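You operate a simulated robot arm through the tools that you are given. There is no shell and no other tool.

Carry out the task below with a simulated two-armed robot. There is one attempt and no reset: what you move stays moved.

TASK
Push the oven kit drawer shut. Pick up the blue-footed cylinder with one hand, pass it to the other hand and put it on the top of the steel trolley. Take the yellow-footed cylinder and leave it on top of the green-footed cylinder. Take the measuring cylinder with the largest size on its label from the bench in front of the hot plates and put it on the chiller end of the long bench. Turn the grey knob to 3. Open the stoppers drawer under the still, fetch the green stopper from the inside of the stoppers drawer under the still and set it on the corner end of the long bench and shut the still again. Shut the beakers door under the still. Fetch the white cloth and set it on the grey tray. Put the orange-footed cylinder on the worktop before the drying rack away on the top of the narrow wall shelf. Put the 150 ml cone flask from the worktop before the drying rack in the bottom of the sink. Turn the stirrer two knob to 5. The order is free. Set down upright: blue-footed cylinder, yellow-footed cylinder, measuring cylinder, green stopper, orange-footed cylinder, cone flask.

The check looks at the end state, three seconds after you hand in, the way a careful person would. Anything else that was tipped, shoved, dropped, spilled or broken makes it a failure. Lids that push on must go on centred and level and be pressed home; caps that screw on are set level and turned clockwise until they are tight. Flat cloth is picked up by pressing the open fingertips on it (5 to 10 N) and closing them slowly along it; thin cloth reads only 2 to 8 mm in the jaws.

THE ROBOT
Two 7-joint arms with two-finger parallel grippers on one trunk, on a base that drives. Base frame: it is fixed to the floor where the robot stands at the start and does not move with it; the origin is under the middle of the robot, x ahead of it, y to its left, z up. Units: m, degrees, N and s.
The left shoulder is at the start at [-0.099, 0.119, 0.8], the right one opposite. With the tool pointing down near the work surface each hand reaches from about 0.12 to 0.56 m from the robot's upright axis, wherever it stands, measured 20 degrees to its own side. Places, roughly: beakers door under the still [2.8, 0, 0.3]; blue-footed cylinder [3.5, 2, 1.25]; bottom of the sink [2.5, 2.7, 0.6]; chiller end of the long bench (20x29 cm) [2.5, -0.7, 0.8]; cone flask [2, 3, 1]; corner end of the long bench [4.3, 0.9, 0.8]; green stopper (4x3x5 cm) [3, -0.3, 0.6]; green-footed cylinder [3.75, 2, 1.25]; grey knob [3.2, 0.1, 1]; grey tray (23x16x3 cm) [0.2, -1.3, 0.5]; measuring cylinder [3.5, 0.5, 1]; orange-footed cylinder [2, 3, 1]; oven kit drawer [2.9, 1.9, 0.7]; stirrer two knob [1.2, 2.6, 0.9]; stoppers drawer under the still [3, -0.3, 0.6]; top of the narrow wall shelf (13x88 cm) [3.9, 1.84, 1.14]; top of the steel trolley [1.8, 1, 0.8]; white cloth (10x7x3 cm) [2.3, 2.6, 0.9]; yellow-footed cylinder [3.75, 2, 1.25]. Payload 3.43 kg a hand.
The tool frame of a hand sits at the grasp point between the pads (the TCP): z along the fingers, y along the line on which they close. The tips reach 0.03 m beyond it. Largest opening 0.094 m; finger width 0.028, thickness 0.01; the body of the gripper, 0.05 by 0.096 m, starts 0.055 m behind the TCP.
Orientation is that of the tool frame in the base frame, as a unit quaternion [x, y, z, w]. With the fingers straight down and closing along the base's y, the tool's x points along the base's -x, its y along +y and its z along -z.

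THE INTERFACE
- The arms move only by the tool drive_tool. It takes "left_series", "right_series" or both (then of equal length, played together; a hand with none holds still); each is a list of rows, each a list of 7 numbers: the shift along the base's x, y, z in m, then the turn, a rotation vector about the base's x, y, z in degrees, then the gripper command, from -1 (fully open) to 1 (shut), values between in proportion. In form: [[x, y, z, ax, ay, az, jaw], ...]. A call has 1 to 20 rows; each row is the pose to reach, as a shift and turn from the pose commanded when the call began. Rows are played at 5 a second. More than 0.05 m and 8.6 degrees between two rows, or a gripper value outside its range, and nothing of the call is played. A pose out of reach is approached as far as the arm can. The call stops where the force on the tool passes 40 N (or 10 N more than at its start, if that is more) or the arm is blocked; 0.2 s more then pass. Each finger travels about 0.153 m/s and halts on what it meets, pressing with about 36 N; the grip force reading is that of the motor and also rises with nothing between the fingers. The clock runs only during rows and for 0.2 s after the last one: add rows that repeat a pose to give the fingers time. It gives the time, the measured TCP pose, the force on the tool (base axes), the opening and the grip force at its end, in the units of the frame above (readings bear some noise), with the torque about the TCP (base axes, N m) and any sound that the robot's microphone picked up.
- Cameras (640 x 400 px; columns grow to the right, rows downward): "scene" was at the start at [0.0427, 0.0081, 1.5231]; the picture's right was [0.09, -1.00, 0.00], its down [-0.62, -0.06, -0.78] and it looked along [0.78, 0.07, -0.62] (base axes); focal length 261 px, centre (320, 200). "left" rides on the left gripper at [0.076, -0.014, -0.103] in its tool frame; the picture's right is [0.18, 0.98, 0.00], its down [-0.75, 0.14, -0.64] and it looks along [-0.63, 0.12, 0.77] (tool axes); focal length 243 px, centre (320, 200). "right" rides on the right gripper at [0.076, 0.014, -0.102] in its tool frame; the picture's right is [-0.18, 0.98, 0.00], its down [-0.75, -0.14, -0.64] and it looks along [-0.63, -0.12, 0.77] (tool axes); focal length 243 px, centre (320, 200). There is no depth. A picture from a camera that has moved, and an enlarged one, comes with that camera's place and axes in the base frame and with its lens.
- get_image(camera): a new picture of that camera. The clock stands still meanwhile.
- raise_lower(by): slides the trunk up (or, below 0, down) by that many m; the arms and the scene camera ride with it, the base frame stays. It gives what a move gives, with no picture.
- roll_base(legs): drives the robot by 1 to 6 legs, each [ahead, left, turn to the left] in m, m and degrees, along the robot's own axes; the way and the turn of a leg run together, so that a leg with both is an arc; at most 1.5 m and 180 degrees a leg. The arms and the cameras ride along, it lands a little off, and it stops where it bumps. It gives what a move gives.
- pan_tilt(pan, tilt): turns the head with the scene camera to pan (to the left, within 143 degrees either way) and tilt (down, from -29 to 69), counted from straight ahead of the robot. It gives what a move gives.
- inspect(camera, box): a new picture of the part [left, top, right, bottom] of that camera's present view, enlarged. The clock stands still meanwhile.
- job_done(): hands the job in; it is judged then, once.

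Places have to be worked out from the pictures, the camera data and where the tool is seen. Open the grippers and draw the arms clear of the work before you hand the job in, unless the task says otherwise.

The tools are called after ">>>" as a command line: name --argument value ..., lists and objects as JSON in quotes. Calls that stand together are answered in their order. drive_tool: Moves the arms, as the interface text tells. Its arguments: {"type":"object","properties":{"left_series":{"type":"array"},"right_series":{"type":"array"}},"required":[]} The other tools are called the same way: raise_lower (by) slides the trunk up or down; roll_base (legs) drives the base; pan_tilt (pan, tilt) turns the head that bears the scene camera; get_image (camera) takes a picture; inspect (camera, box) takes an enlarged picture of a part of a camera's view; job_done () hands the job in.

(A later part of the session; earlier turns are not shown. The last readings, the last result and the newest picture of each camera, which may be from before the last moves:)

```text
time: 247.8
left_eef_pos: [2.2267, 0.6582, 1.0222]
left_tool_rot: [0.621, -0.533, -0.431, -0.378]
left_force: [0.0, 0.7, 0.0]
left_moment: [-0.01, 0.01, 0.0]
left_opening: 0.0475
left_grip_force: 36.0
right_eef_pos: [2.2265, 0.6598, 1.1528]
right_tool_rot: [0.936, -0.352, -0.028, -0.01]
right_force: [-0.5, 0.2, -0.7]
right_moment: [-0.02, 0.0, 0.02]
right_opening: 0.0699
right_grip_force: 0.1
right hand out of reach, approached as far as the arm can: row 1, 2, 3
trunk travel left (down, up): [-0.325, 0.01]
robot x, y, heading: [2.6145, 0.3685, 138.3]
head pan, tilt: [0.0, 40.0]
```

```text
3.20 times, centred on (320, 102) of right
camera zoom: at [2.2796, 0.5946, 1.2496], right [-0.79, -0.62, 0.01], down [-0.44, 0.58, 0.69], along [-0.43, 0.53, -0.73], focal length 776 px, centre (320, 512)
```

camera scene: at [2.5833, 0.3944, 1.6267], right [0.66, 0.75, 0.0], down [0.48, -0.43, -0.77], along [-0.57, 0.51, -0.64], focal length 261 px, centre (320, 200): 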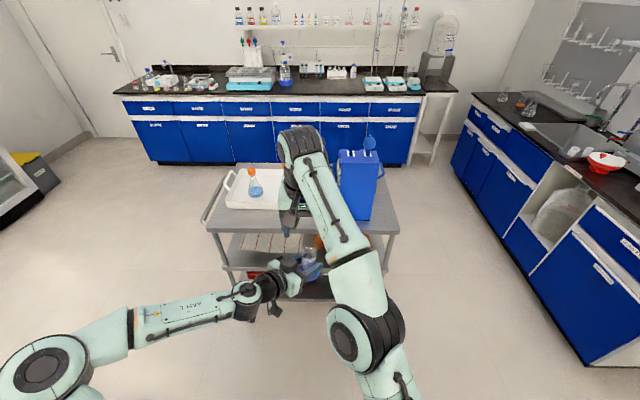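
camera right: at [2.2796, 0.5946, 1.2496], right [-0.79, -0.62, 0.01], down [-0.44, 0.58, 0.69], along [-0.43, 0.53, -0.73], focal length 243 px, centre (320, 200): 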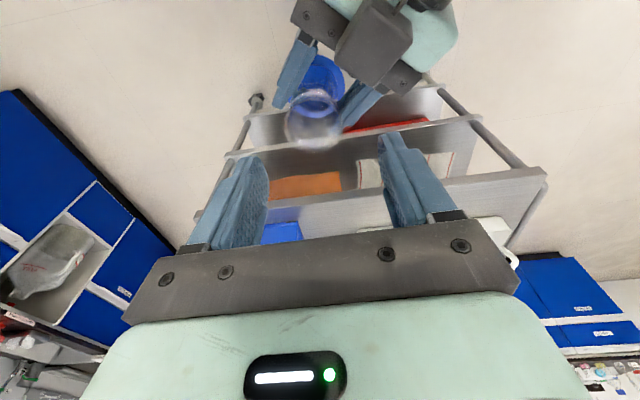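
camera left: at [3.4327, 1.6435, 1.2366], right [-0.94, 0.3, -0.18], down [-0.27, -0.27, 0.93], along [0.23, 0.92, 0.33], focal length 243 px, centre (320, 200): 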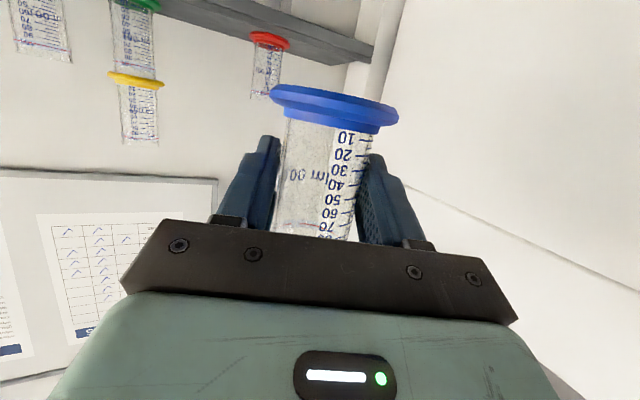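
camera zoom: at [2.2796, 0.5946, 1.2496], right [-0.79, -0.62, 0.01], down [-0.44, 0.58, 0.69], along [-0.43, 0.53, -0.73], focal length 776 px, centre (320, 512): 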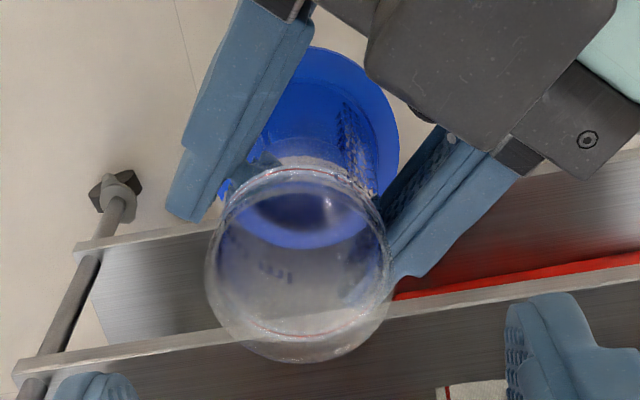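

The rim is 5 mm to the right of the tool axis; I correct that and descend to z≈1.083 so the tips overlap the tube top by about 15 mm, just above the left fingers.

>>> drive_tool --right_series '[[0.0035, 0.004, 0, 0, 0, 0, -0.49], [0.0035, 0.004, -0.02, 0, 0, 0, -0.49], [0.0035, 0.004, -0.04, 0, 0, 0, -0.49], [0.0035, 0.004, -0.06, 0, 0, 0, -0.49], [0.0035, 0.004, -0.068, 0, 0, 0, -0.49]]'

>>> get_image --camera "right"

>>> inspect --camera "right" --box '[220, 80, 420, 205]'

>>> get_image --camera "left"

```text
time: 249.0
left_eef_pos: [2.2262, 0.6596, 1.0221]
left_tool_rot: [0.62, -0.534, -0.431, -0.379]
left_force: [-0.4, -0.5, -1.8]
left_moment: [-0.03, 0.03, -0.03]
left_opening: 0.0477
left_grip_force: 36.2
right_eef_pos: [2.2025, 0.6722, 1.0972]
right_tool_rot: [0.935, -0.352, -0.028, -0.01]
right_force: [0.7, -0.6, 1.1]
right_moment: [-0.01, -0.02, 0.01]
right_opening: 0.0702
right_grip_force: 0.1
right hand out of reach, approached as far as the arm can: row 2, 3, 4, 5
trunk travel left (down, up): [-0.325, 0.01]
robot x, y, heading: [2.6128, 0.368, 138.4]
head pan, tilt: [0.0, 40.0]
```

```text
taken
camera right: at [2.2549, 0.6076, 1.1933], right [-0.79, -0.62, 0.01], down [-0.44, 0.58, 0.69], along [-0.43, 0.53, -0.73], focal length 243 px, centre (320, 200)
```

right: 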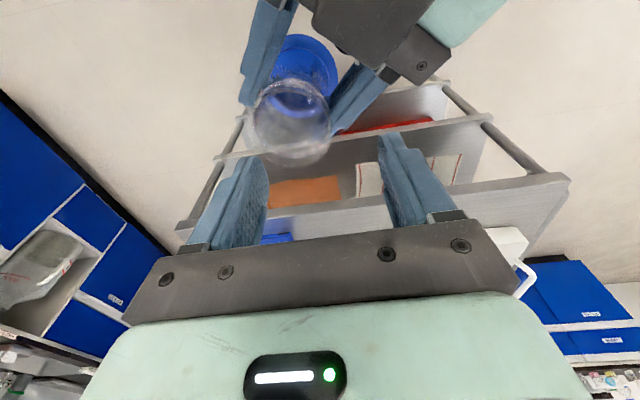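

```text
3.20 times, centred on (320, 142) of right
camera zoom: at [2.2549, 0.6076, 1.1933], right [-0.79, -0.62, 0.01], down [-0.44, 0.58, 0.69], along [-0.43, 0.53, -0.73], focal length 776 px, centre (320, 384)
```

zoom: 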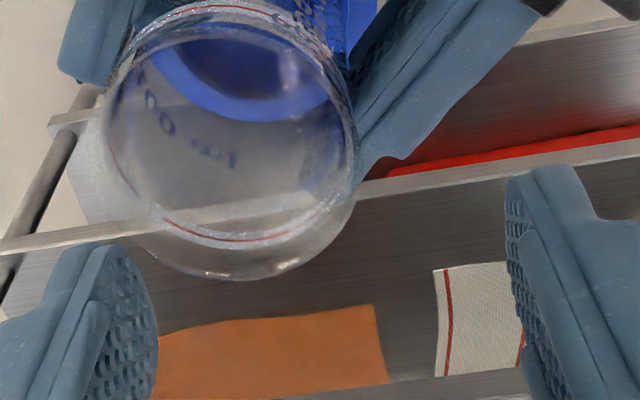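

```text
taken
camera left: at [2.259, 0.5401, 0.987], right [-0.96, -0.2, -0.18], down [-0.1, -0.36, 0.93], along [-0.25, 0.91, 0.33], focal length 243 px, centre (320, 200)
```

left: 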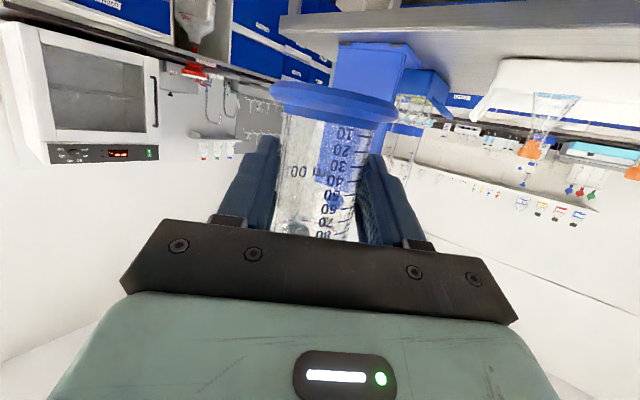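

The right arm drifts at its limit there — the spot is too far across to its left. I raise the right hand and shift the left hand (blue) 12 cm to the right instead.

>>> drive_tool --right_series '[[0, 0, 0.03, 0, 0, 0, -0.49], [0, 0, 0.06, 0, 0, 0, -0.49], [0.02, 0.0225, 0.09, 0, 0, 0, -0.49], [0.04, 0.045, 0.1, 0, 0, 0, -0.49], [0.06, 0.0675, 0.1, 0, 0, 0, -0.49]]'

>>> drive_tool --left_series '[[0.0198, 0.0225, 0, 0, 0, 0, 0.5], [0.0397, 0.045, 0, 0, 0, 0, 0.5], [0.0595, 0.0675, 0, 0, 0, 0, 0.5], [0.0794, 0.09, 0, 0, 0, 0, 0.5]]'

>>> get_image --camera "right"

```text
time: 250.2
left_eef_pos: [2.2272, 0.6613, 1.0223]
left_tool_rot: [0.621, -0.535, -0.431, -0.378]
left_force: [0.4, 0.2, -0.5]
left_moment: [-0.02, 0.01, 0.06]
left_opening: 0.0477
left_grip_force: 35.4
right_eef_pos: [2.2976, 0.7502, 1.1986]
right_tool_rot: [0.935, -0.353, -0.03, -0.008]
right_force: [0.7, 0.2, -0.4]
right_moment: [-0.03, 0.0, 0.03]
right_opening: 0.0701
right_grip_force: 0.1
right hand out of reach, approached as far as the arm can: row 1, 2, 3, 4, 5
trunk travel left (down, up): [-0.325, 0.01]
robot x, y, heading: [2.6163, 0.3683, 138.4]
head pan, tilt: [0.0, 40.0]
```

```text
time: 251.2
left_eef_pos: [2.3057, 0.7482, 1.0234]
left_tool_rot: [0.621, -0.534, -0.431, -0.378]
left_force: [-0.9, -0.8, -1.5]
left_moment: [0.02, 0.01, 0.0]
left_opening: 0.0479
left_grip_force: 36.2
right_eef_pos: [2.2953, 0.7486, 1.1975]
right_tool_rot: [0.935, -0.353, -0.029, -0.009]
right_force: [0.0, -1.3, -0.9]
right_moment: [-0.03, 0.01, -0.01]
right_opening: 0.0702
right_grip_force: 0.0
trunk travel left (down, up): [-0.325, 0.01]
robot x, y, heading: [2.6127, 0.3678, 138.5]
head pan, tilt: [0.0, 40.0]
```

```text
taken
camera right: at [2.348, 0.6845, 1.2946], right [-0.79, -0.62, 0.02], down [-0.44, 0.58, 0.69], along [-0.43, 0.53, -0.73], focal length 243 px, centre (320, 200)
```

right: 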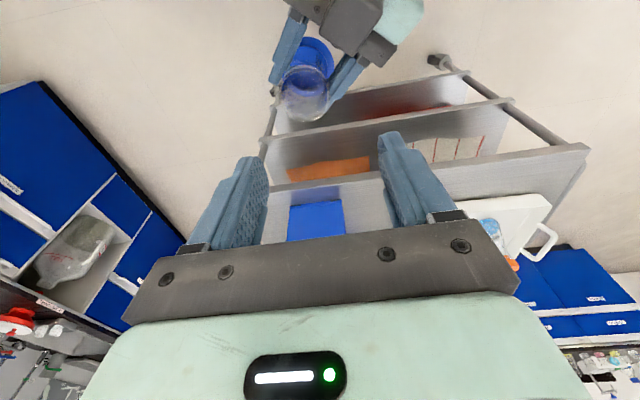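

Blue is now at (2.307, 0.751), on the right arm's side. I align the right hand and descend partway.

>>> drive_tool --right_series '[[0.0117, 0.0024, 0, 0, 0, 0, -0.49], [0.0117, 0.0024, -0.025, 0, 0, 0, -0.49], [0.0117, 0.0024, -0.05, 0, 0, 0, -0.49], [0.0117, 0.0024, -0.07, 0, 0, 0, -0.49]]'

>>> inspect --camera "right" --box '[220, 60, 420, 185]'

```text
time: 252.2
left_eef_pos: [2.3055, 0.7477, 1.0224]
left_tool_rot: [0.621, -0.534, -0.431, -0.378]
left_force: [0.0, 0.9, -1.6]
left_moment: [0.02, -0.02, -0.02]
left_opening: 0.0476
left_grip_force: 36.0
right_eef_pos: [2.3068, 0.7495, 1.126]
right_tool_rot: [0.935, -0.353, -0.03, -0.009]
right_force: [-0.4, 0.6, 0.4]
right_moment: [0.02, 0.01, -0.03]
right_opening: 0.0701
right_grip_force: 0.0
right hand out of reach, approached as far as the arm can: row 1
trunk travel left (down, up): [-0.325, 0.01]
robot x, y, heading: [2.6153, 0.3685, 138.5]
head pan, tilt: [0.0, 40.0]
```

```text
3.20 times, centred on (320, 122) of right
camera zoom: at [2.3597, 0.6863, 1.2231], right [-0.79, -0.62, 0.01], down [-0.44, 0.58, 0.69], along [-0.43, 0.53, -0.73], focal length 776 px, centre (320, 448)
```

zoom: 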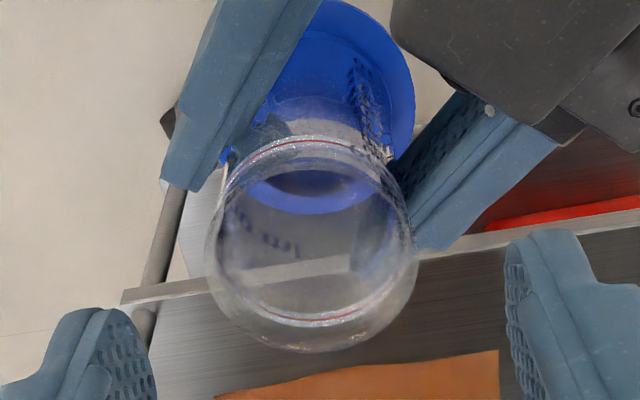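

Aligned within 2 mm. I trim it and descend to z≈1.083.

>>> drive_tool --right_series '[[0.002, 0.0005, -0.015, 0, 0, 0, -0.49], [0.002, 0.0005, -0.03, 0, 0, 0, -0.49], [0.002, 0.0005, -0.043, 0, 0, 0, -0.49]]'

>>> inspect --camera "right" --box '[220, 80, 420, 205]'

>>> inspect --camera "scene" --box '[260, 200, 420, 300]'

```text
time: 253.0
left_eef_pos: [2.3056, 0.7476, 1.0234]
left_tool_rot: [0.621, -0.534, -0.431, -0.378]
left_force: [-0.5, -0.2, -1.1]
left_moment: [-0.06, 0.01, 0.0]
left_opening: 0.0475
left_grip_force: 35.9
right_eef_pos: [2.3081, 0.7512, 1.0829]
right_tool_rot: [0.935, -0.353, -0.029, -0.01]
right_force: [0.1, -0.5, -0.2]
right_moment: [-0.01, -0.01, 0.0]
right_opening: 0.0699
right_grip_force: 0.1
trunk travel left (down, up): [-0.325, 0.01]
robot x, y, heading: [2.6149, 0.3687, 138.4]
head pan, tilt: [0.0, 40.0]
```

```text
3.20 times, centred on (320, 142) of right
camera zoom: at [2.3608, 0.6865, 1.18], right [-0.79, -0.62, 0.01], down [-0.44, 0.58, 0.69], along [-0.43, 0.53, -0.73], focal length 776 px, centre (320, 384)
```

zoom: 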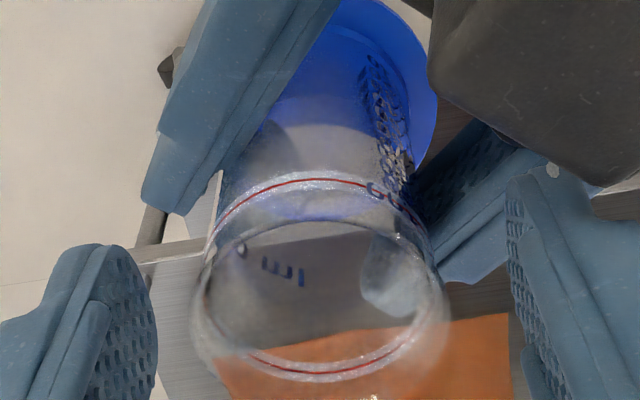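

```text
4.00 times, centred on (340, 250) of scene
camera zoom: at [2.5837, 0.3951, 1.6268], right [0.66, 0.75, 0.0], down [0.48, -0.43, -0.77], along [-0.57, 0.51, -0.64], focal length 1045 px, centre (240, 0)
```

zoom: 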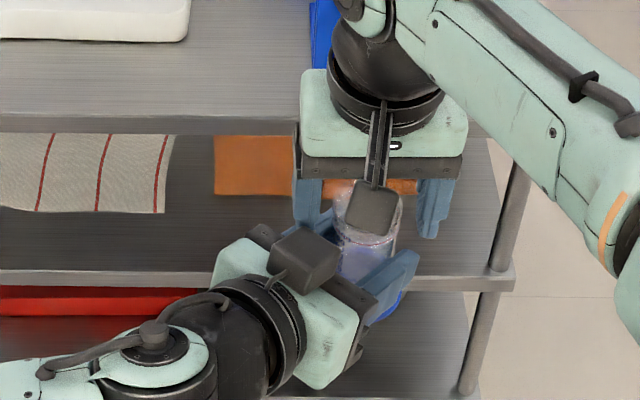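

Tips straddle the tube top with clearance to the left fingers. I close the right hand.

>>> drive_tool --right_series '[[0, 0, 0, 0, 0, 0, -0.3], [0, 0, 0, 0, 0, 0, -0.15], [0, 0, 0, 0, 0, 0, -0.05], [0, 0, 0, 0, 0, 0, 0.2], [0, 0, 0, 0, 0, 0, 0.5], [0, 0, 0, 0, 0, 0, 0.5]]'

>>> inspect --camera "right" --box '[220, 80, 420, 205]'

```text
time: 254.4
left_eef_pos: [2.305, 0.7475, 1.0235]
left_tool_rot: [0.621, -0.534, -0.432, -0.378]
left_force: [-2.7, -7.5, -0.5]
left_moment: [0.37, -0.1, -0.08]
left_opening: 0.0475
left_grip_force: 36.4
right_eef_pos: [2.3079, 0.752, 1.082]
right_tool_rot: [0.935, -0.353, -0.029, -0.01]
right_force: [3.1, 7.4, 0.3]
right_moment: [0.04, -0.02, 0.07]
right_opening: 0.0439
right_grip_force: 36.2
trunk travel left (down, up): [-0.325, 0.01]
robot x, y, heading: [2.6141, 0.3665, 138.5]
head pan, tilt: [0.0, 40.0]
```

```text
3.20 times, centred on (320, 142) of right
camera zoom: at [2.361, 0.687, 1.1801], right [-0.79, -0.62, 0.01], down [-0.44, 0.58, 0.69], along [-0.43, 0.54, -0.73], focal length 776 px, centre (320, 384)
```

zoom: 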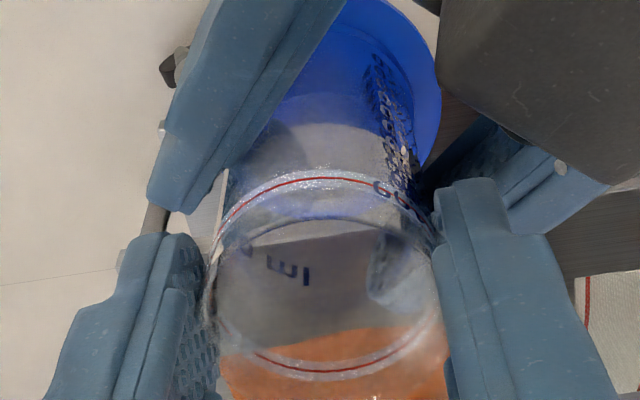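

The right hand has it (36 N). I open the left hand and withdraw it horizontally backwards.

>>> drive_tool --left_series '[[0, 0, 0, 0, 0, 0, 0.2], [0, 0, 0, 0, 0, 0, -0.05], [0, 0, 0, 0, 0, 0, -0.2], [0, 0, -0.002, 0, 0, 0, -0.4], [0.0043, -0.0297, -0.003, 0, 0, 0, -0.4], [0.0086, -0.0594, -0.003, 0, 0, 0, -0.4], [0.0144, -0.099, -0.003, 0, 0, 0, -0.4]]'

>>> get_image --camera "right"

>>> get_image --camera "left"

```text
time: 256.0
left_eef_pos: [2.3201, 0.6522, 1.0197]
left_tool_rot: [0.621, -0.533, -0.432, -0.379]
left_force: [-0.4, 0.2, 0.1]
left_moment: [0.03, 0.0, -0.04]
left_opening: 0.0657
left_grip_force: 0.1
right_eef_pos: [2.3074, 0.749, 1.0845]
right_tool_rot: [0.935, -0.353, -0.029, -0.01]
right_force: [0.7, 0.2, 0.0]
right_moment: [-0.01, -0.02, 0.01]
right_opening: 0.0435
right_grip_force: 36.1
trunk travel left (down, up): [-0.325, 0.01]
robot x, y, heading: [2.6139, 0.3705, 138.3]
head pan, tilt: [0.0, 40.0]
```

```text
taken
camera right: at [2.3608, 0.6853, 1.1805], right [-0.79, -0.62, 0.01], down [-0.44, 0.58, 0.69], along [-0.43, 0.53, -0.73], focal length 243 px, centre (320, 200)
```

right: 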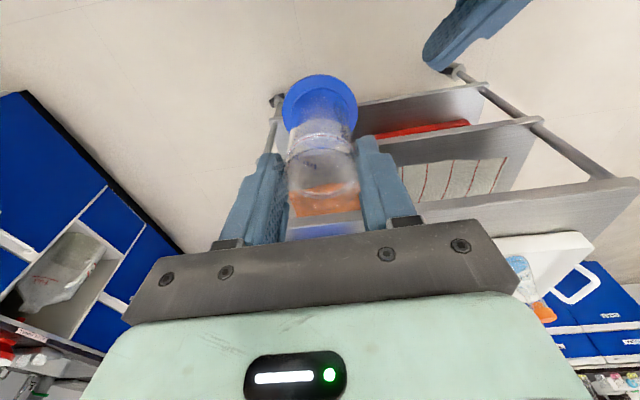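

```text
taken
camera left: at [2.3535, 0.5326, 0.9844], right [-0.96, -0.2, -0.18], down [-0.1, -0.36, 0.93], along [-0.25, 0.91, 0.33], focal length 243 px, centre (320, 200)
```

left: 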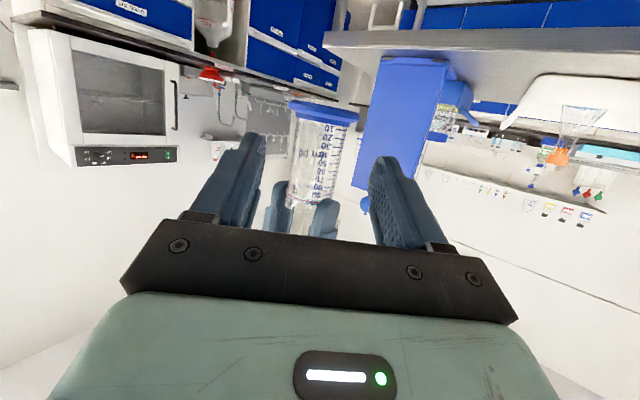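

Handover done: the right hand holds blue alone. I move the left arm aside and up.

>>> drive_tool --left_series '[[-0.0165, -0.0188, 0.015, 0, 0, 6, -0.4], [-0.033, -0.0375, 0.035, 0, 0, 12, -0.4], [-0.0496, -0.0563, 0.06, 0, 0, 18, -0.4], [-0.0661, -0.075, 0.085, 0, 0, 24, -0.4], [-0.0827, -0.0938, 0.11, 0, 0, 30, -0.4], [-0.0992, -0.1125, 0.13, 0, 0, 36, -0.4], [-0.1157, -0.1313, 0.15, 0, 0, 40, -0.4], [-0.1323, -0.15, 0.17, 0, 0, 40, -0.4]]'

>>> roll_base --legs '[[0, 0.18, 0], [0.2, 0, 0]]'

>>> get_image --camera "scene"

>>> get_image --camera "right"

```text
time: 257.8
left_eef_pos: [2.1886, 0.4984, 1.1896]
left_tool_rot: [0.767, -0.289, -0.534, -0.208]
left_force: [-0.3, 0.9, 0.1]
left_moment: [0.03, 0.04, -0.03]
left_opening: 0.0659
left_grip_force: 0.1
right_eef_pos: [2.3084, 0.7505, 1.083]
right_tool_rot: [0.935, -0.353, -0.029, -0.011]
right_force: [0.4, 0.6, 0.0]
right_moment: [-0.01, -0.03, -0.01]
right_opening: 0.044
right_grip_force: 36.1
trunk travel left (down, up): [-0.325, 0.01]
robot x, y, heading: [2.6156, 0.368, 138.8]
head pan, tilt: [0.0, 40.0]
```

```text
time: 261.1
left_eef_pos: [1.9243, 0.4964, 1.1898]
left_tool_rot: [0.766, -0.291, -0.534, -0.209]
left_force: [0.2, -0.4, -0.2]
left_moment: [-0.02, -0.02, -0.04]
left_opening: 0.0657
left_grip_force: 0.0
right_eef_pos: [2.0454, 0.7474, 1.0821]
right_tool_rot: [0.934, -0.355, -0.031, -0.009]
right_force: [-1.0, 0.1, -1.3]
right_moment: [0.02, -0.02, 0.04]
right_opening: 0.0437
right_grip_force: 36.2
trunk travel left (down, up): [-0.325, 0.01]
robot x, y, heading: [2.3495, 0.3619, 138.3]
head pan, tilt: [0.0, 40.0]
```

```text
taken
camera scene: at [2.3192, 0.3909, 1.6265], right [0.67, 0.75, 0.0], down [0.48, -0.43, -0.77], along [-0.57, 0.51, -0.64], focal length 261 px, centre (320, 200)
```

scene: 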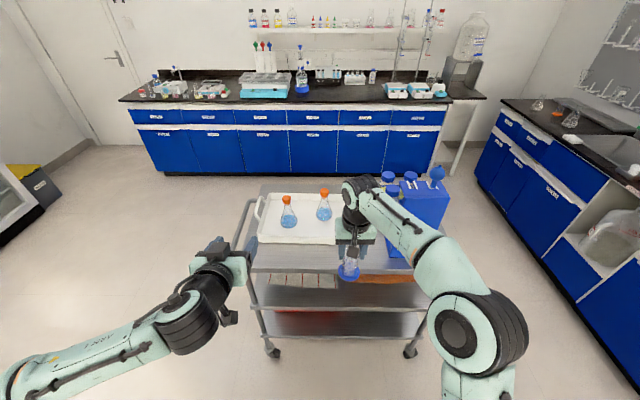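

```text
taken
camera right: at [2.0976, 0.6829, 1.18], right [-0.79, -0.61, 0.01], down [-0.44, 0.58, 0.69], along [-0.43, 0.54, -0.73], focal length 243 px, centre (320, 200)
```

right: 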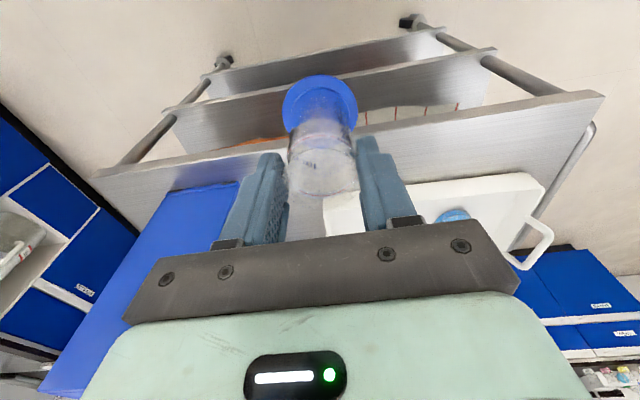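

Blue hangs in front of the strip. I roll 0.19 m ahead so it hovers over the strip before the tray.

>>> roll_base --legs '[[0.19, 0, 0]]'

>>> get_image --camera "scene"

>>> get_image --camera "right"

```text
time: 262.7
left_eef_pos: [1.7855, 0.6197, 1.19]
left_tool_rot: [0.766, -0.29, -0.535, -0.208]
left_force: [-0.6, 0.5, -0.2]
left_moment: [-0.02, 0.0, -0.03]
left_opening: 0.0658
left_grip_force: 0.1
right_eef_pos: [1.9043, 0.8706, 1.0832]
right_tool_rot: [0.935, -0.353, -0.029, -0.009]
right_force: [-0.4, -0.3, -0.8]
right_moment: [0.0, -0.06, 0.02]
right_opening: 0.0438
right_grip_force: 35.7
trunk travel left (down, up): [-0.325, 0.01]
robot x, y, heading: [2.206, 0.4863, 138.5]
head pan, tilt: [0.0, 40.0]
```

```text
taken
camera scene: at [2.1793, 0.5151, 1.6265], right [0.66, 0.75, 0.0], down [0.48, -0.43, -0.77], along [-0.57, 0.51, -0.64], focal length 261 px, centre (320, 200)
```

scene: 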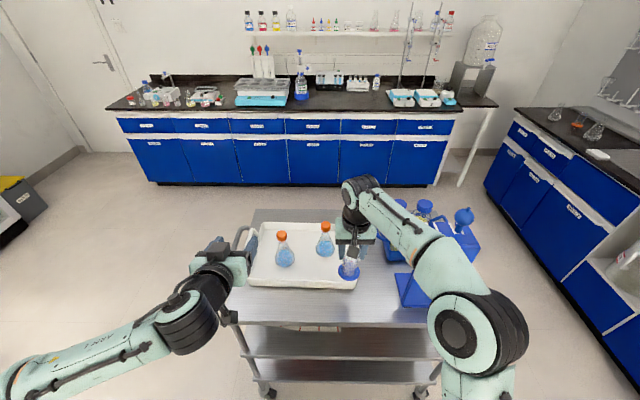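

```text
taken
camera right: at [1.957, 0.8065, 1.1801], right [-0.79, -0.62, 0.01], down [-0.44, 0.58, 0.69], along [-0.43, 0.53, -0.73], focal length 243 px, centre (320, 200)
```

right: 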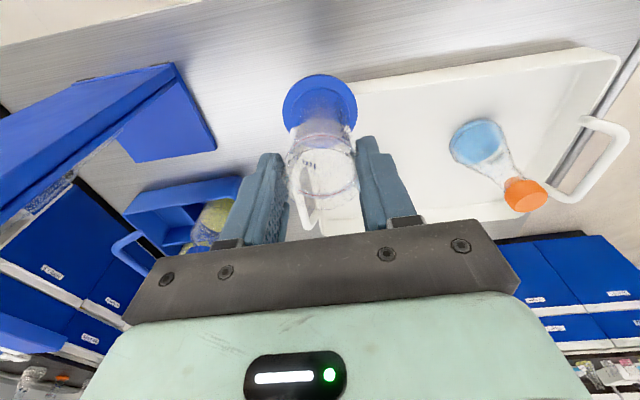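

Blue hovers at s=1.925, t=0.826, mid-strip. I lower it toward the trolley top.

>>> drive_tool --right_series '[[0, 0, -0.035, 0, 0, 0, 0.5], [0, 0, -0.07, 0, 0, 0, 0.5], [0, 0, -0.105, 0, 0, 0, 0.5], [0, 0, -0.135, 0, 0, 0, 0.5], [0, 0, -0.15, 0, 0, 0, 0.5]]'

>>> inspect --camera "scene" --box '[260, 220, 420, 320]'

>>> get_image --camera "right"

```text
time: 263.6
left_eef_pos: [1.7857, 0.6186, 1.1916]
left_tool_rot: [0.765, -0.289, -0.536, -0.209]
left_force: [0.7, 0.3, 0.4]
left_moment: [-0.01, 0.01, 0.01]
left_opening: 0.0655
left_grip_force: 0.1
right_eef_pos: [1.9018, 0.8725, 0.9924]
right_tool_rot: [0.934, -0.353, -0.042, -0.01]
right_force: [8.4, -5.8, 24.0]
right_moment: [-0.1, -0.51, -0.11]
right_opening: 0.0436
right_grip_force: 35.7
trunk travel left (down, up): [-0.325, 0.01]
robot x, y, heading: [2.2059, 0.4888, 138.5]
head pan, tilt: [0.0, 40.0]
stopped in row 4 (right hand): the force on the tool passed its limit at 80 N (the readings are from after the stop); the commanded pose is now the measured one
```

```text
4.00 times, centred on (340, 270) of scene
camera zoom: at [2.1815, 0.5134, 1.6268], right [0.66, 0.75, 0.0], down [0.48, -0.43, -0.77], along [-0.57, 0.51, -0.64], focal length 1045 px, centre (240, -80)
```

zoom: 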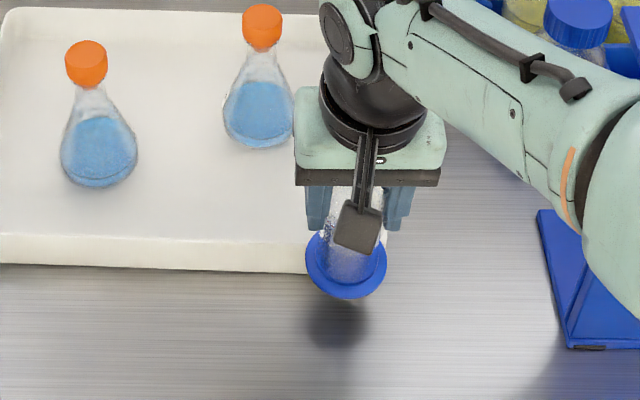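

```text
taken
camera right: at [1.9565, 0.8071, 1.0868], right [-0.79, -0.61, 0.03], down [-0.42, 0.57, 0.7], along [-0.45, 0.54, -0.71], focal length 243 px, centre (320, 200)
```

right: 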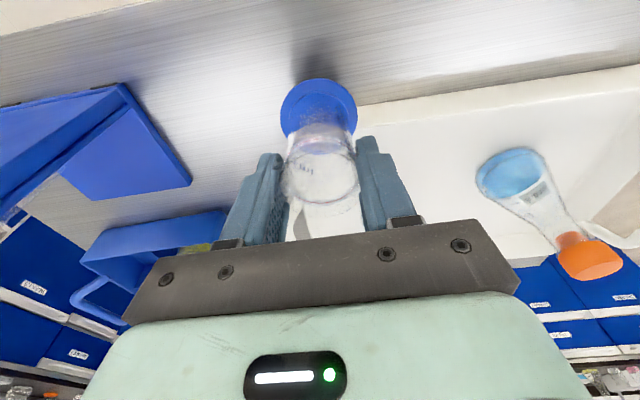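

The foot touched the tray's rim (the trolley top is higher than I assumed, so the strip is narrower). I lift off at once and check the tray and the cylinder.

>>> drive_tool --right_series '[[0, 0, 0.02, 0, 0, 0, 0.5], [0, 0, 0.05, 0, 0, 0, 0.5]]'

>>> inspect --camera "scene" --box '[200, 190, 440, 340]'

>>> inspect --camera "right" --box '[220, 40, 420, 165]'

```text
time: 264.2
left_eef_pos: [1.7843, 0.6201, 1.1901]
left_tool_rot: [0.766, -0.29, -0.535, -0.209]
left_force: [-0.2, 0.8, 1.4]
left_moment: [-0.01, -0.01, -0.02]
left_opening: 0.0659
left_grip_force: 0.1
right_eef_pos: [1.8974, 0.8749, 1.0376]
right_tool_rot: [0.934, -0.354, -0.039, -0.01]
right_force: [-0.9, -0.2, -1.3]
right_moment: [-0.02, -0.01, -0.03]
right_opening: 0.0437
right_grip_force: 35.8
trunk travel left (down, up): [-0.325, 0.01]
robot x, y, heading: [2.2056, 0.4893, 138.4]
head pan, tilt: [0.0, 40.0]
```

```text
2.67 times, centred on (320, 265) of scene
camera zoom: at [2.1794, 0.5149, 1.6267], right [0.66, 0.75, 0.0], down [0.48, -0.43, -0.77], along [-0.57, 0.51, -0.64], focal length 697 px, centre (320, 27)
```

zoom: 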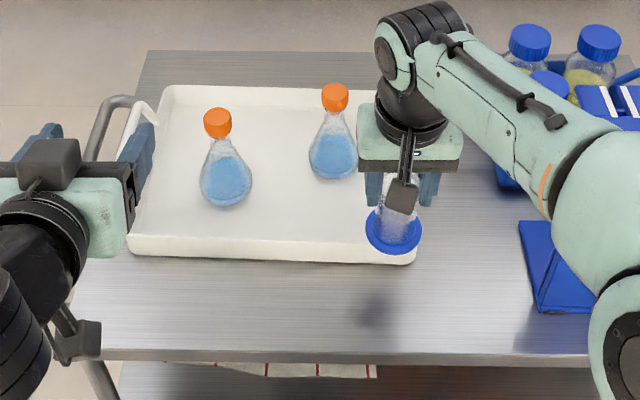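

```text
3.20 times, centred on (320, 102) of right
camera zoom: at [1.9527, 0.8093, 1.1333], right [-0.79, -0.61, 0.02], down [-0.43, 0.57, 0.7], along [-0.44, 0.54, -0.71], focal length 776 px, centre (320, 512)
```

zoom: 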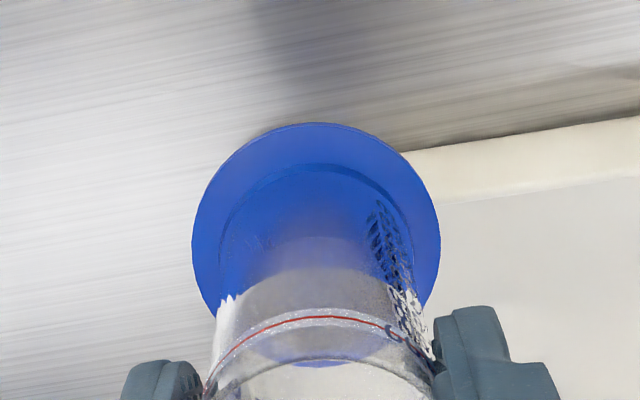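

The tray did not shift and the cylinder hangs nearly upright. I move to the wider gap right of the tray (s≈2.03, t≈0.84), left of the blue stand's base.

>>> drive_tool --right_series '[[0.0294, 0.0215, 0.005, 0, 0, 0, 0.5], [0.0588, 0.043, 0.005, 0, 0, 0, 0.5], [0.0882, 0.0645, 0.005, 0, 0, 0, 0.5], [0.0882, 0.0645, 0.005, 0, 0, 0, 0.5]]'

>>> inspect --camera "scene" --box '[280, 220, 440, 320]'

>>> get_image --camera "right"

```text
time: 265.2
left_eef_pos: [1.7845, 0.62, 1.1905]
left_tool_rot: [0.766, -0.291, -0.533, -0.209]
left_force: [-0.8, 0.0, -0.4]
left_moment: [0.0, -0.01, 0.0]
left_opening: 0.0658
left_grip_force: 0.1
right_eef_pos: [1.9883, 0.941, 1.0426]
right_tool_rot: [0.934, -0.354, -0.04, -0.009]
right_force: [0.0, -0.2, -1.6]
right_moment: [-0.01, -0.02, -0.02]
right_opening: 0.0436
right_grip_force: 35.7
trunk travel left (down, up): [-0.325, 0.01]
robot x, y, heading: [2.2097, 0.4891, 138.5]
head pan, tilt: [0.0, 40.0]
```

```text
4.00 times, centred on (360, 270) of scene
camera zoom: at [2.1788, 0.5149, 1.6268], right [0.66, 0.75, 0.0], down [0.48, -0.43, -0.77], along [-0.57, 0.51, -0.64], focal length 1045 px, centre (160, -80)
```

zoom: 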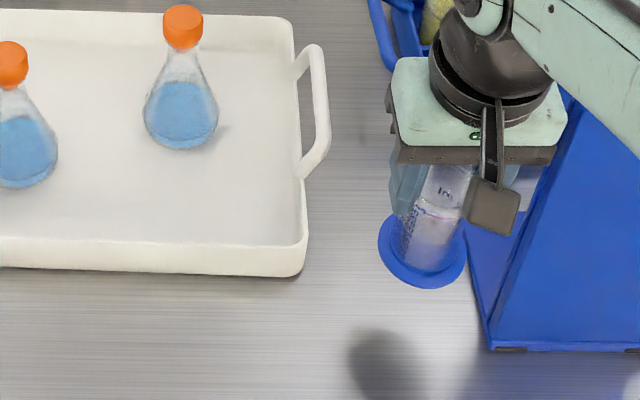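

```text
taken
camera right: at [2.0426, 0.8754, 1.1379], right [-0.79, -0.62, 0.02], down [-0.43, 0.57, 0.7], along [-0.44, 0.54, -0.71], focal length 243 px, centre (320, 200)
```

right: 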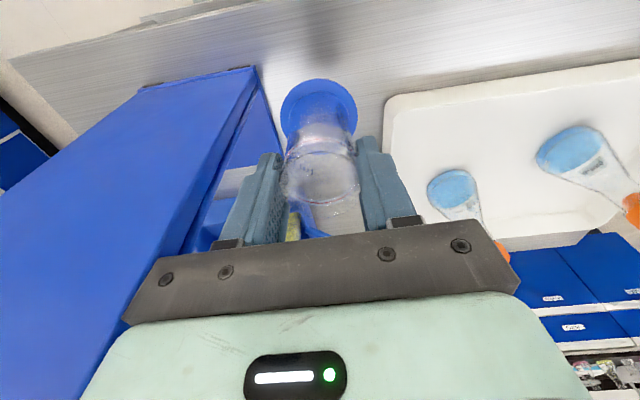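

I zoom the right camera to check how the tube sits in the fingers after the bump.

>>> inspect --camera "right" --box '[240, 60, 400, 240]'

>>> inspect --camera "scene" --box '[330, 220, 410, 300]'

```text
2.22 times, centred on (320, 150) of right
camera zoom: at [2.0426, 0.8754, 1.1379], right [-0.79, -0.62, 0.02], down [-0.43, 0.57, 0.7], along [-0.44, 0.54, -0.71], focal length 539 px, centre (320, 311)
```

zoom: 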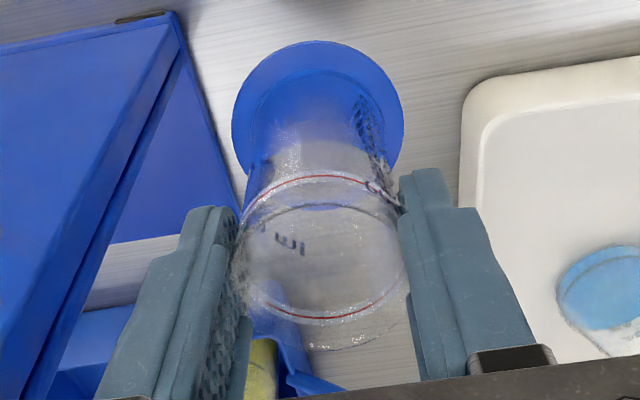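

```text
5.00 times, centred on (370, 260) of scene
camera zoom: at [2.1788, 0.5149, 1.6268], right [0.66, 0.75, 0.0], down [0.48, -0.43, -0.77], along [-0.57, 0.51, -0.64], focal length 1306 px, centre (70, -100)
```

zoom: 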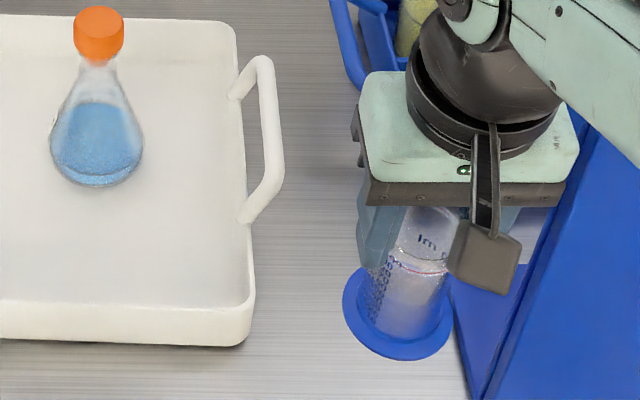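

The tube slid up about 6 mm but is upright within 2°. I shift 2 cm left for clearance to the stand, trim the tilt by 2°, and lower most of the way.

>>> drive_tool --right_series '[[-0.0074, -0.0202, 0, -1.33, -1.5, 0, 0.5], [-0.0074, -0.0202, -0.025, -1.33, -1.5, 0, 0.5], [-0.0074, -0.0202, -0.05, -1.33, -1.5, 0, 0.5], [-0.0074, -0.0202, -0.065, -1.33, -1.5, 0, 0.5]]'

>>> inspect --camera "scene" --box '[300, 220, 420, 310]'

```text
time: 266.2
left_eef_pos: [1.7851, 0.6202, 1.1909]
left_tool_rot: [0.766, -0.29, -0.535, -0.208]
left_force: [-0.5, 0.6, -0.2]
left_moment: [-0.02, -0.05, -0.01]
left_opening: 0.0657
left_grip_force: 0.1
right_eef_pos: [1.981, 0.922, 0.9755]
right_tool_rot: [0.935, -0.354, -0.024, -0.004]
right_force: [-0.5, -0.8, -1.5]
right_moment: [0.0, 0.0, -0.02]
right_opening: 0.0437
right_grip_force: 36.1
trunk travel left (down, up): [-0.325, 0.01]
robot x, y, heading: [2.2073, 0.4874, 138.4]
head pan, tilt: [0.0, 40.0]
```

```text
4.44 times, centred on (360, 265) of scene
camera zoom: at [2.1792, 0.5154, 1.6268], right [0.66, 0.75, 0.0], down [0.48, -0.43, -0.77], along [-0.57, 0.51, -0.64], focal length 1161 px, centre (142, -89)
```

zoom: 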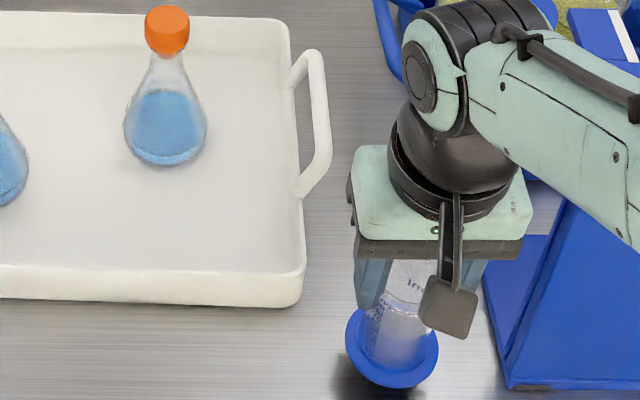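

>>> drive_tool --right_series '[[0, 0, -0.005, 0, 0, 0, 0.5], [0, 0, -0.01, 0, 0, 0, 0.5]]'

>>> drive_tool --right_series '[[0, 0, -0.003, 0, 0, 0, 0.5], [0, 0, -0.005, 0, 0, 0, 0.5]]'

>>> drive_tool --right_series '[[0, 0, -0.003, 0, 0, 0, 0.5], [0, 0, -0.005, 0, 0, 0, 0.5]]'

>>> inspect --camera "scene" --box '[300, 230, 420, 320]'

```text
time: 266.8
left_eef_pos: [1.7852, 0.6203, 1.1916]
left_tool_rot: [0.766, -0.289, -0.535, -0.208]
left_force: [0.8, 0.3, -0.2]
left_moment: [-0.01, 0.0, -0.02]
left_opening: 0.0656
left_grip_force: 0.1
right_eef_pos: [1.9816, 0.9189, 0.9671]
right_tool_rot: [0.935, -0.355, -0.023, -0.003]
right_force: [-0.2, 0.5, -1.4]
right_moment: [0.01, -0.01, -0.01]
right_opening: 0.0438
right_grip_force: 36.5
trunk travel left (down, up): [-0.325, 0.01]
robot x, y, heading: [2.2109, 0.4883, 138.3]
head pan, tilt: [0.0, 40.0]
```

```text
time: 267.4
left_eef_pos: [1.7842, 0.6211, 1.19]
left_tool_rot: [0.766, -0.29, -0.534, -0.208]
left_force: [-0.3, 0.0, -0.5]
left_moment: [0.04, -0.01, 0.02]
left_opening: 0.0655
left_grip_force: 0.0
right_eef_pos: [1.981, 0.9193, 0.9634]
right_tool_rot: [0.935, -0.354, -0.023, -0.003]
right_force: [0.2, 0.2, -0.9]
right_moment: [-0.03, 0.0, -0.01]
right_opening: 0.0435
right_grip_force: 36.2
trunk travel left (down, up): [-0.325, 0.01]
robot x, y, heading: [2.2091, 0.4875, 138.6]
head pan, tilt: [0.0, 40.0]
```

```text
time: 268.0
left_eef_pos: [1.785, 0.6198, 1.1914]
left_tool_rot: [0.766, -0.289, -0.535, -0.208]
left_force: [0.6, 1.1, -0.4]
left_moment: [0.01, -0.03, 0.01]
left_opening: 0.066
left_grip_force: 0.0
right_eef_pos: [1.9821, 0.9175, 0.9584]
right_tool_rot: [0.935, -0.354, -0.024, -0.004]
right_force: [0.2, 0.1, -0.8]
right_moment: [0.0, -0.03, 0.0]
right_opening: 0.0438
right_grip_force: 36.0
trunk travel left (down, up): [-0.325, 0.01]
robot x, y, heading: [2.2115, 0.4886, 138.2]
head pan, tilt: [0.0, 40.0]
```

```text
4.44 times, centred on (360, 275) of scene
camera zoom: at [2.1793, 0.5153, 1.6268], right [0.66, 0.75, 0.0], down [0.48, -0.43, -0.77], along [-0.57, 0.51, -0.64], focal length 1161 px, centre (142, -133)
```

zoom: 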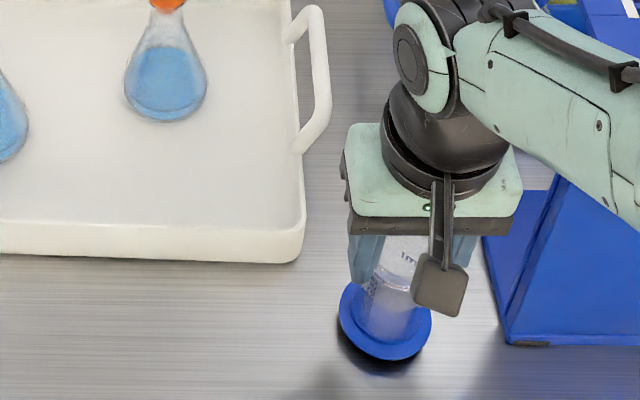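

>>> drive_tool --right_series '[[0, 0, -0.002, 0, 0, 0, 0.5], [0, 0, -0.004, 0, 0, 0, 0.5]]'

>>> drive_tool --right_series '[[0, 0, -0.002, 0, 0, 0, 0.5], [0, 0, -0.004, 0, 0, 0, 0.5]]'

>>> drive_tool --right_series '[[0, 0, -0.002, 0, 0, 0, 0.5], [0, 0, -0.004, 0, 0, 0, 0.5]]'

>>> inspect --camera "scene" --box '[300, 230, 420, 320]'

```text
time: 268.6
left_eef_pos: [1.7841, 0.6206, 1.1905]
left_tool_rot: [0.766, -0.289, -0.535, -0.208]
left_force: [0.2, 1.0, -0.1]
left_moment: [0.03, -0.01, 0.0]
left_opening: 0.0658
left_grip_force: 0.0
right_eef_pos: [1.9804, 0.9177, 0.9542]
right_tool_rot: [0.935, -0.354, -0.024, -0.004]
right_force: [-0.5, 0.2, -1.8]
right_moment: [-0.03, 0.0, -0.01]
right_opening: 0.0436
right_grip_force: 35.7
trunk travel left (down, up): [-0.325, 0.01]
robot x, y, heading: [2.2112, 0.4901, 138.4]
head pan, tilt: [0.0, 40.0]
```

```text
time: 269.2
left_eef_pos: [1.7841, 0.6205, 1.1909]
left_tool_rot: [0.766, -0.29, -0.535, -0.208]
left_force: [1.1, -0.1, -0.6]
left_moment: [-0.01, 0.0, 0.0]
left_opening: 0.0658
left_grip_force: 0.0
right_eef_pos: [1.9827, 0.9191, 0.9485]
right_tool_rot: [0.935, -0.354, -0.023, -0.003]
right_force: [0.2, 0.4, -0.8]
right_moment: [0.02, 0.03, 0.0]
right_opening: 0.0435
right_grip_force: 36.0
trunk travel left (down, up): [-0.325, 0.01]
robot x, y, heading: [2.2112, 0.4895, 138.4]
head pan, tilt: [0.0, 40.0]
```

```text
time: 269.8
left_eef_pos: [1.7862, 0.6184, 1.192]
left_tool_rot: [0.765, -0.29, -0.535, -0.209]
left_force: [0.2, 0.6, -0.4]
left_moment: [0.03, -0.01, 0.0]
left_opening: 0.066
left_grip_force: 0.1
right_eef_pos: [1.9811, 0.9188, 0.9488]
right_tool_rot: [0.935, -0.354, -0.027, -0.004]
right_force: [5.3, -1.3, 25.9]
right_moment: [-0.57, -0.98, 0.02]
right_opening: 0.0438
right_grip_force: 35.5
trunk travel left (down, up): [-0.325, 0.01]
robot x, y, heading: [2.2088, 0.4883, 138.5]
head pan, tilt: [0.0, 40.0]
```

```text
4.44 times, centred on (360, 275) of scene
camera zoom: at [2.1812, 0.513, 1.6271], right [0.66, 0.75, 0.0], down [0.48, -0.43, -0.77], along [-0.57, 0.51, -0.64], focal length 1161 px, centre (142, -133)
```

zoom: 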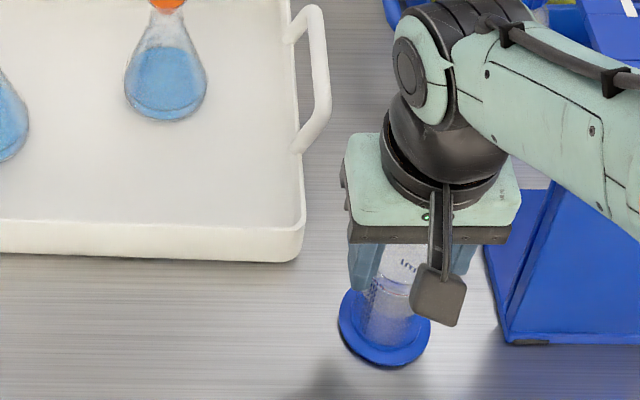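

Contact with the trolley top (26 N). I ease off 2 mm and open slowly.

>>> drive_tool --right_series '[[0, 0, 0.002, 0, 0, 0, 0.5], [0, 0, 0.002, 0, 0, 0, 0.1], [0, 0, 0.002, 0, 0, 0, 0], [0, 0, 0.002, 0, 0, 0, -0.1], [0, 0, 0.002, 0, 0, 0, -0.25], [0, 0, 0.002, 0, 0, 0, -0.49], [0, 0, 0.02, 0, 0, 0, -0.49], [0, 0, 0.05, 0, 0, 0, -0.49], [0, 0, 0.09, 0, 0, 0, -0.49], [0, 0, 0.13, 0, 0, 0, -0.49]]'

>>> get_image --camera "right"

>>> inspect --camera "scene" --box '[280, 220, 440, 320]'

```text
time: 272.0
left_eef_pos: [1.7862, 0.6201, 1.1909]
left_tool_rot: [0.766, -0.29, -0.535, -0.209]
left_force: [0.0, 0.4, 0.0]
left_moment: [-0.02, 0.01, 0.0]
left_opening: 0.0657
left_grip_force: 0.1
right_eef_pos: [1.9803, 0.9163, 1.078]
right_tool_rot: [0.935, -0.354, -0.024, -0.003]
right_force: [-0.7, -0.9, 1.1]
right_moment: [0.02, 0.02, -0.01]
right_opening: 0.0701
right_grip_force: 0.0
trunk travel left (down, up): [-0.325, 0.01]
robot x, y, heading: [2.2062, 0.4902, 138.5]
head pan, tilt: [0.0, 40.0]
```

```text
taken
camera right: at [2.0329, 0.8526, 1.1769], right [-0.79, -0.61, 0.02], down [-0.44, 0.59, 0.68], along [-0.43, 0.52, -0.74], focal length 243 px, centre (320, 200)
```

right: 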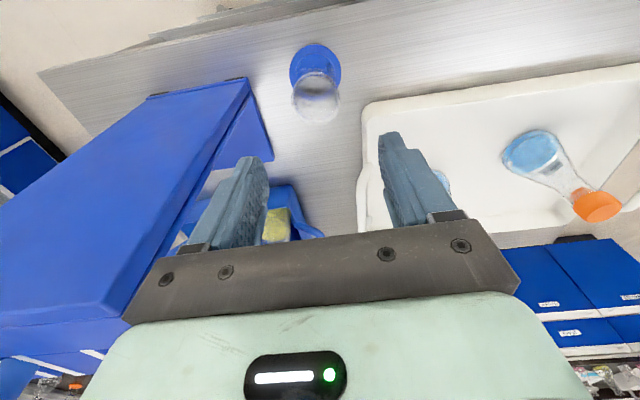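

```text
4.00 times, centred on (360, 270) of scene
camera zoom: at [2.1794, 0.515, 1.6268], right [0.66, 0.75, 0.0], down [0.48, -0.43, -0.77], along [-0.57, 0.51, -0.64], focal length 1045 px, centre (160, -80)
```

zoom: 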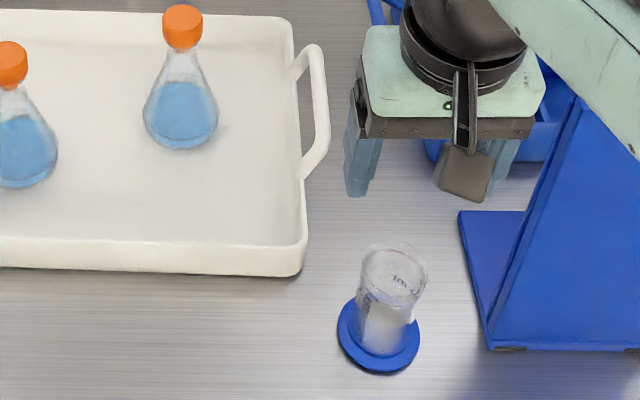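

Blue stands upright on the trolley top, clear of everything. Next I back off and drive around the trolley's end to the sink worktop.

>>> roll_base --legs '[[-0.2, 0, 0], [0, -1.05, 0], [1.3, 0, 0]]'

>>> pan_tilt --pan -60 --tilt 35

>>> get_image --camera "scene"

```text
time: 288.9
left_eef_pos: [1.652, 2.1701, 1.1908]
left_tool_rot: [0.762, -0.297, -0.533, -0.214]
left_force: [0.0, -0.6, -0.5]
left_moment: [0.0, 0.0, -0.02]
left_opening: 0.0658
left_grip_force: 0.1
right_eef_pos: [1.8532, 2.4626, 1.0778]
right_tool_rot: [0.932, -0.362, -0.025, -0.004]
right_force: [-0.1, -0.2, -0.2]
right_moment: [-0.03, -0.04, 0.01]
right_opening: 0.07
right_grip_force: 0.1
trunk travel left (down, up): [-0.325, 0.01]
robot x, y, heading: [2.0745, 2.0338, 137.7]
head pan, tilt: [0.0, 40.0]
```

```text
time: 290.2
left_eef_pos: [1.6518, 2.1699, 1.1907]
left_tool_rot: [0.763, -0.296, -0.533, -0.213]
left_force: [-0.5, 0.3, 0.8]
left_moment: [0.0, -0.01, 0.0]
left_opening: 0.0656
left_grip_force: 0.0
right_eef_pos: [1.8541, 2.4635, 1.0779]
right_tool_rot: [0.932, -0.362, -0.024, -0.004]
right_force: [-0.8, 0.1, -0.2]
right_moment: [0.01, 0.01, -0.02]
right_opening: 0.0701
right_grip_force: 0.1
trunk travel left (down, up): [-0.325, 0.01]
robot x, y, heading: [2.0725, 2.0344, 137.4]
head pan, tilt: [-60.0, 35.0]
```

```text
taken
camera scene: at [2.1264, 2.087, 1.6343], right [0.98, -0.22, 0.0], down [-0.12, -0.56, -0.82], along [0.18, 0.8, -0.57], focal length 261 px, centre (320, 200)
```

scene: 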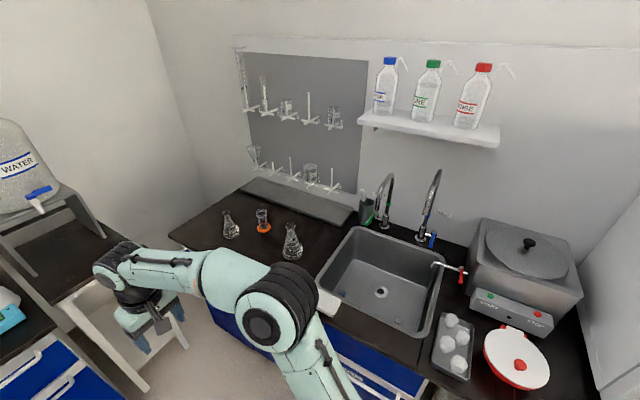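

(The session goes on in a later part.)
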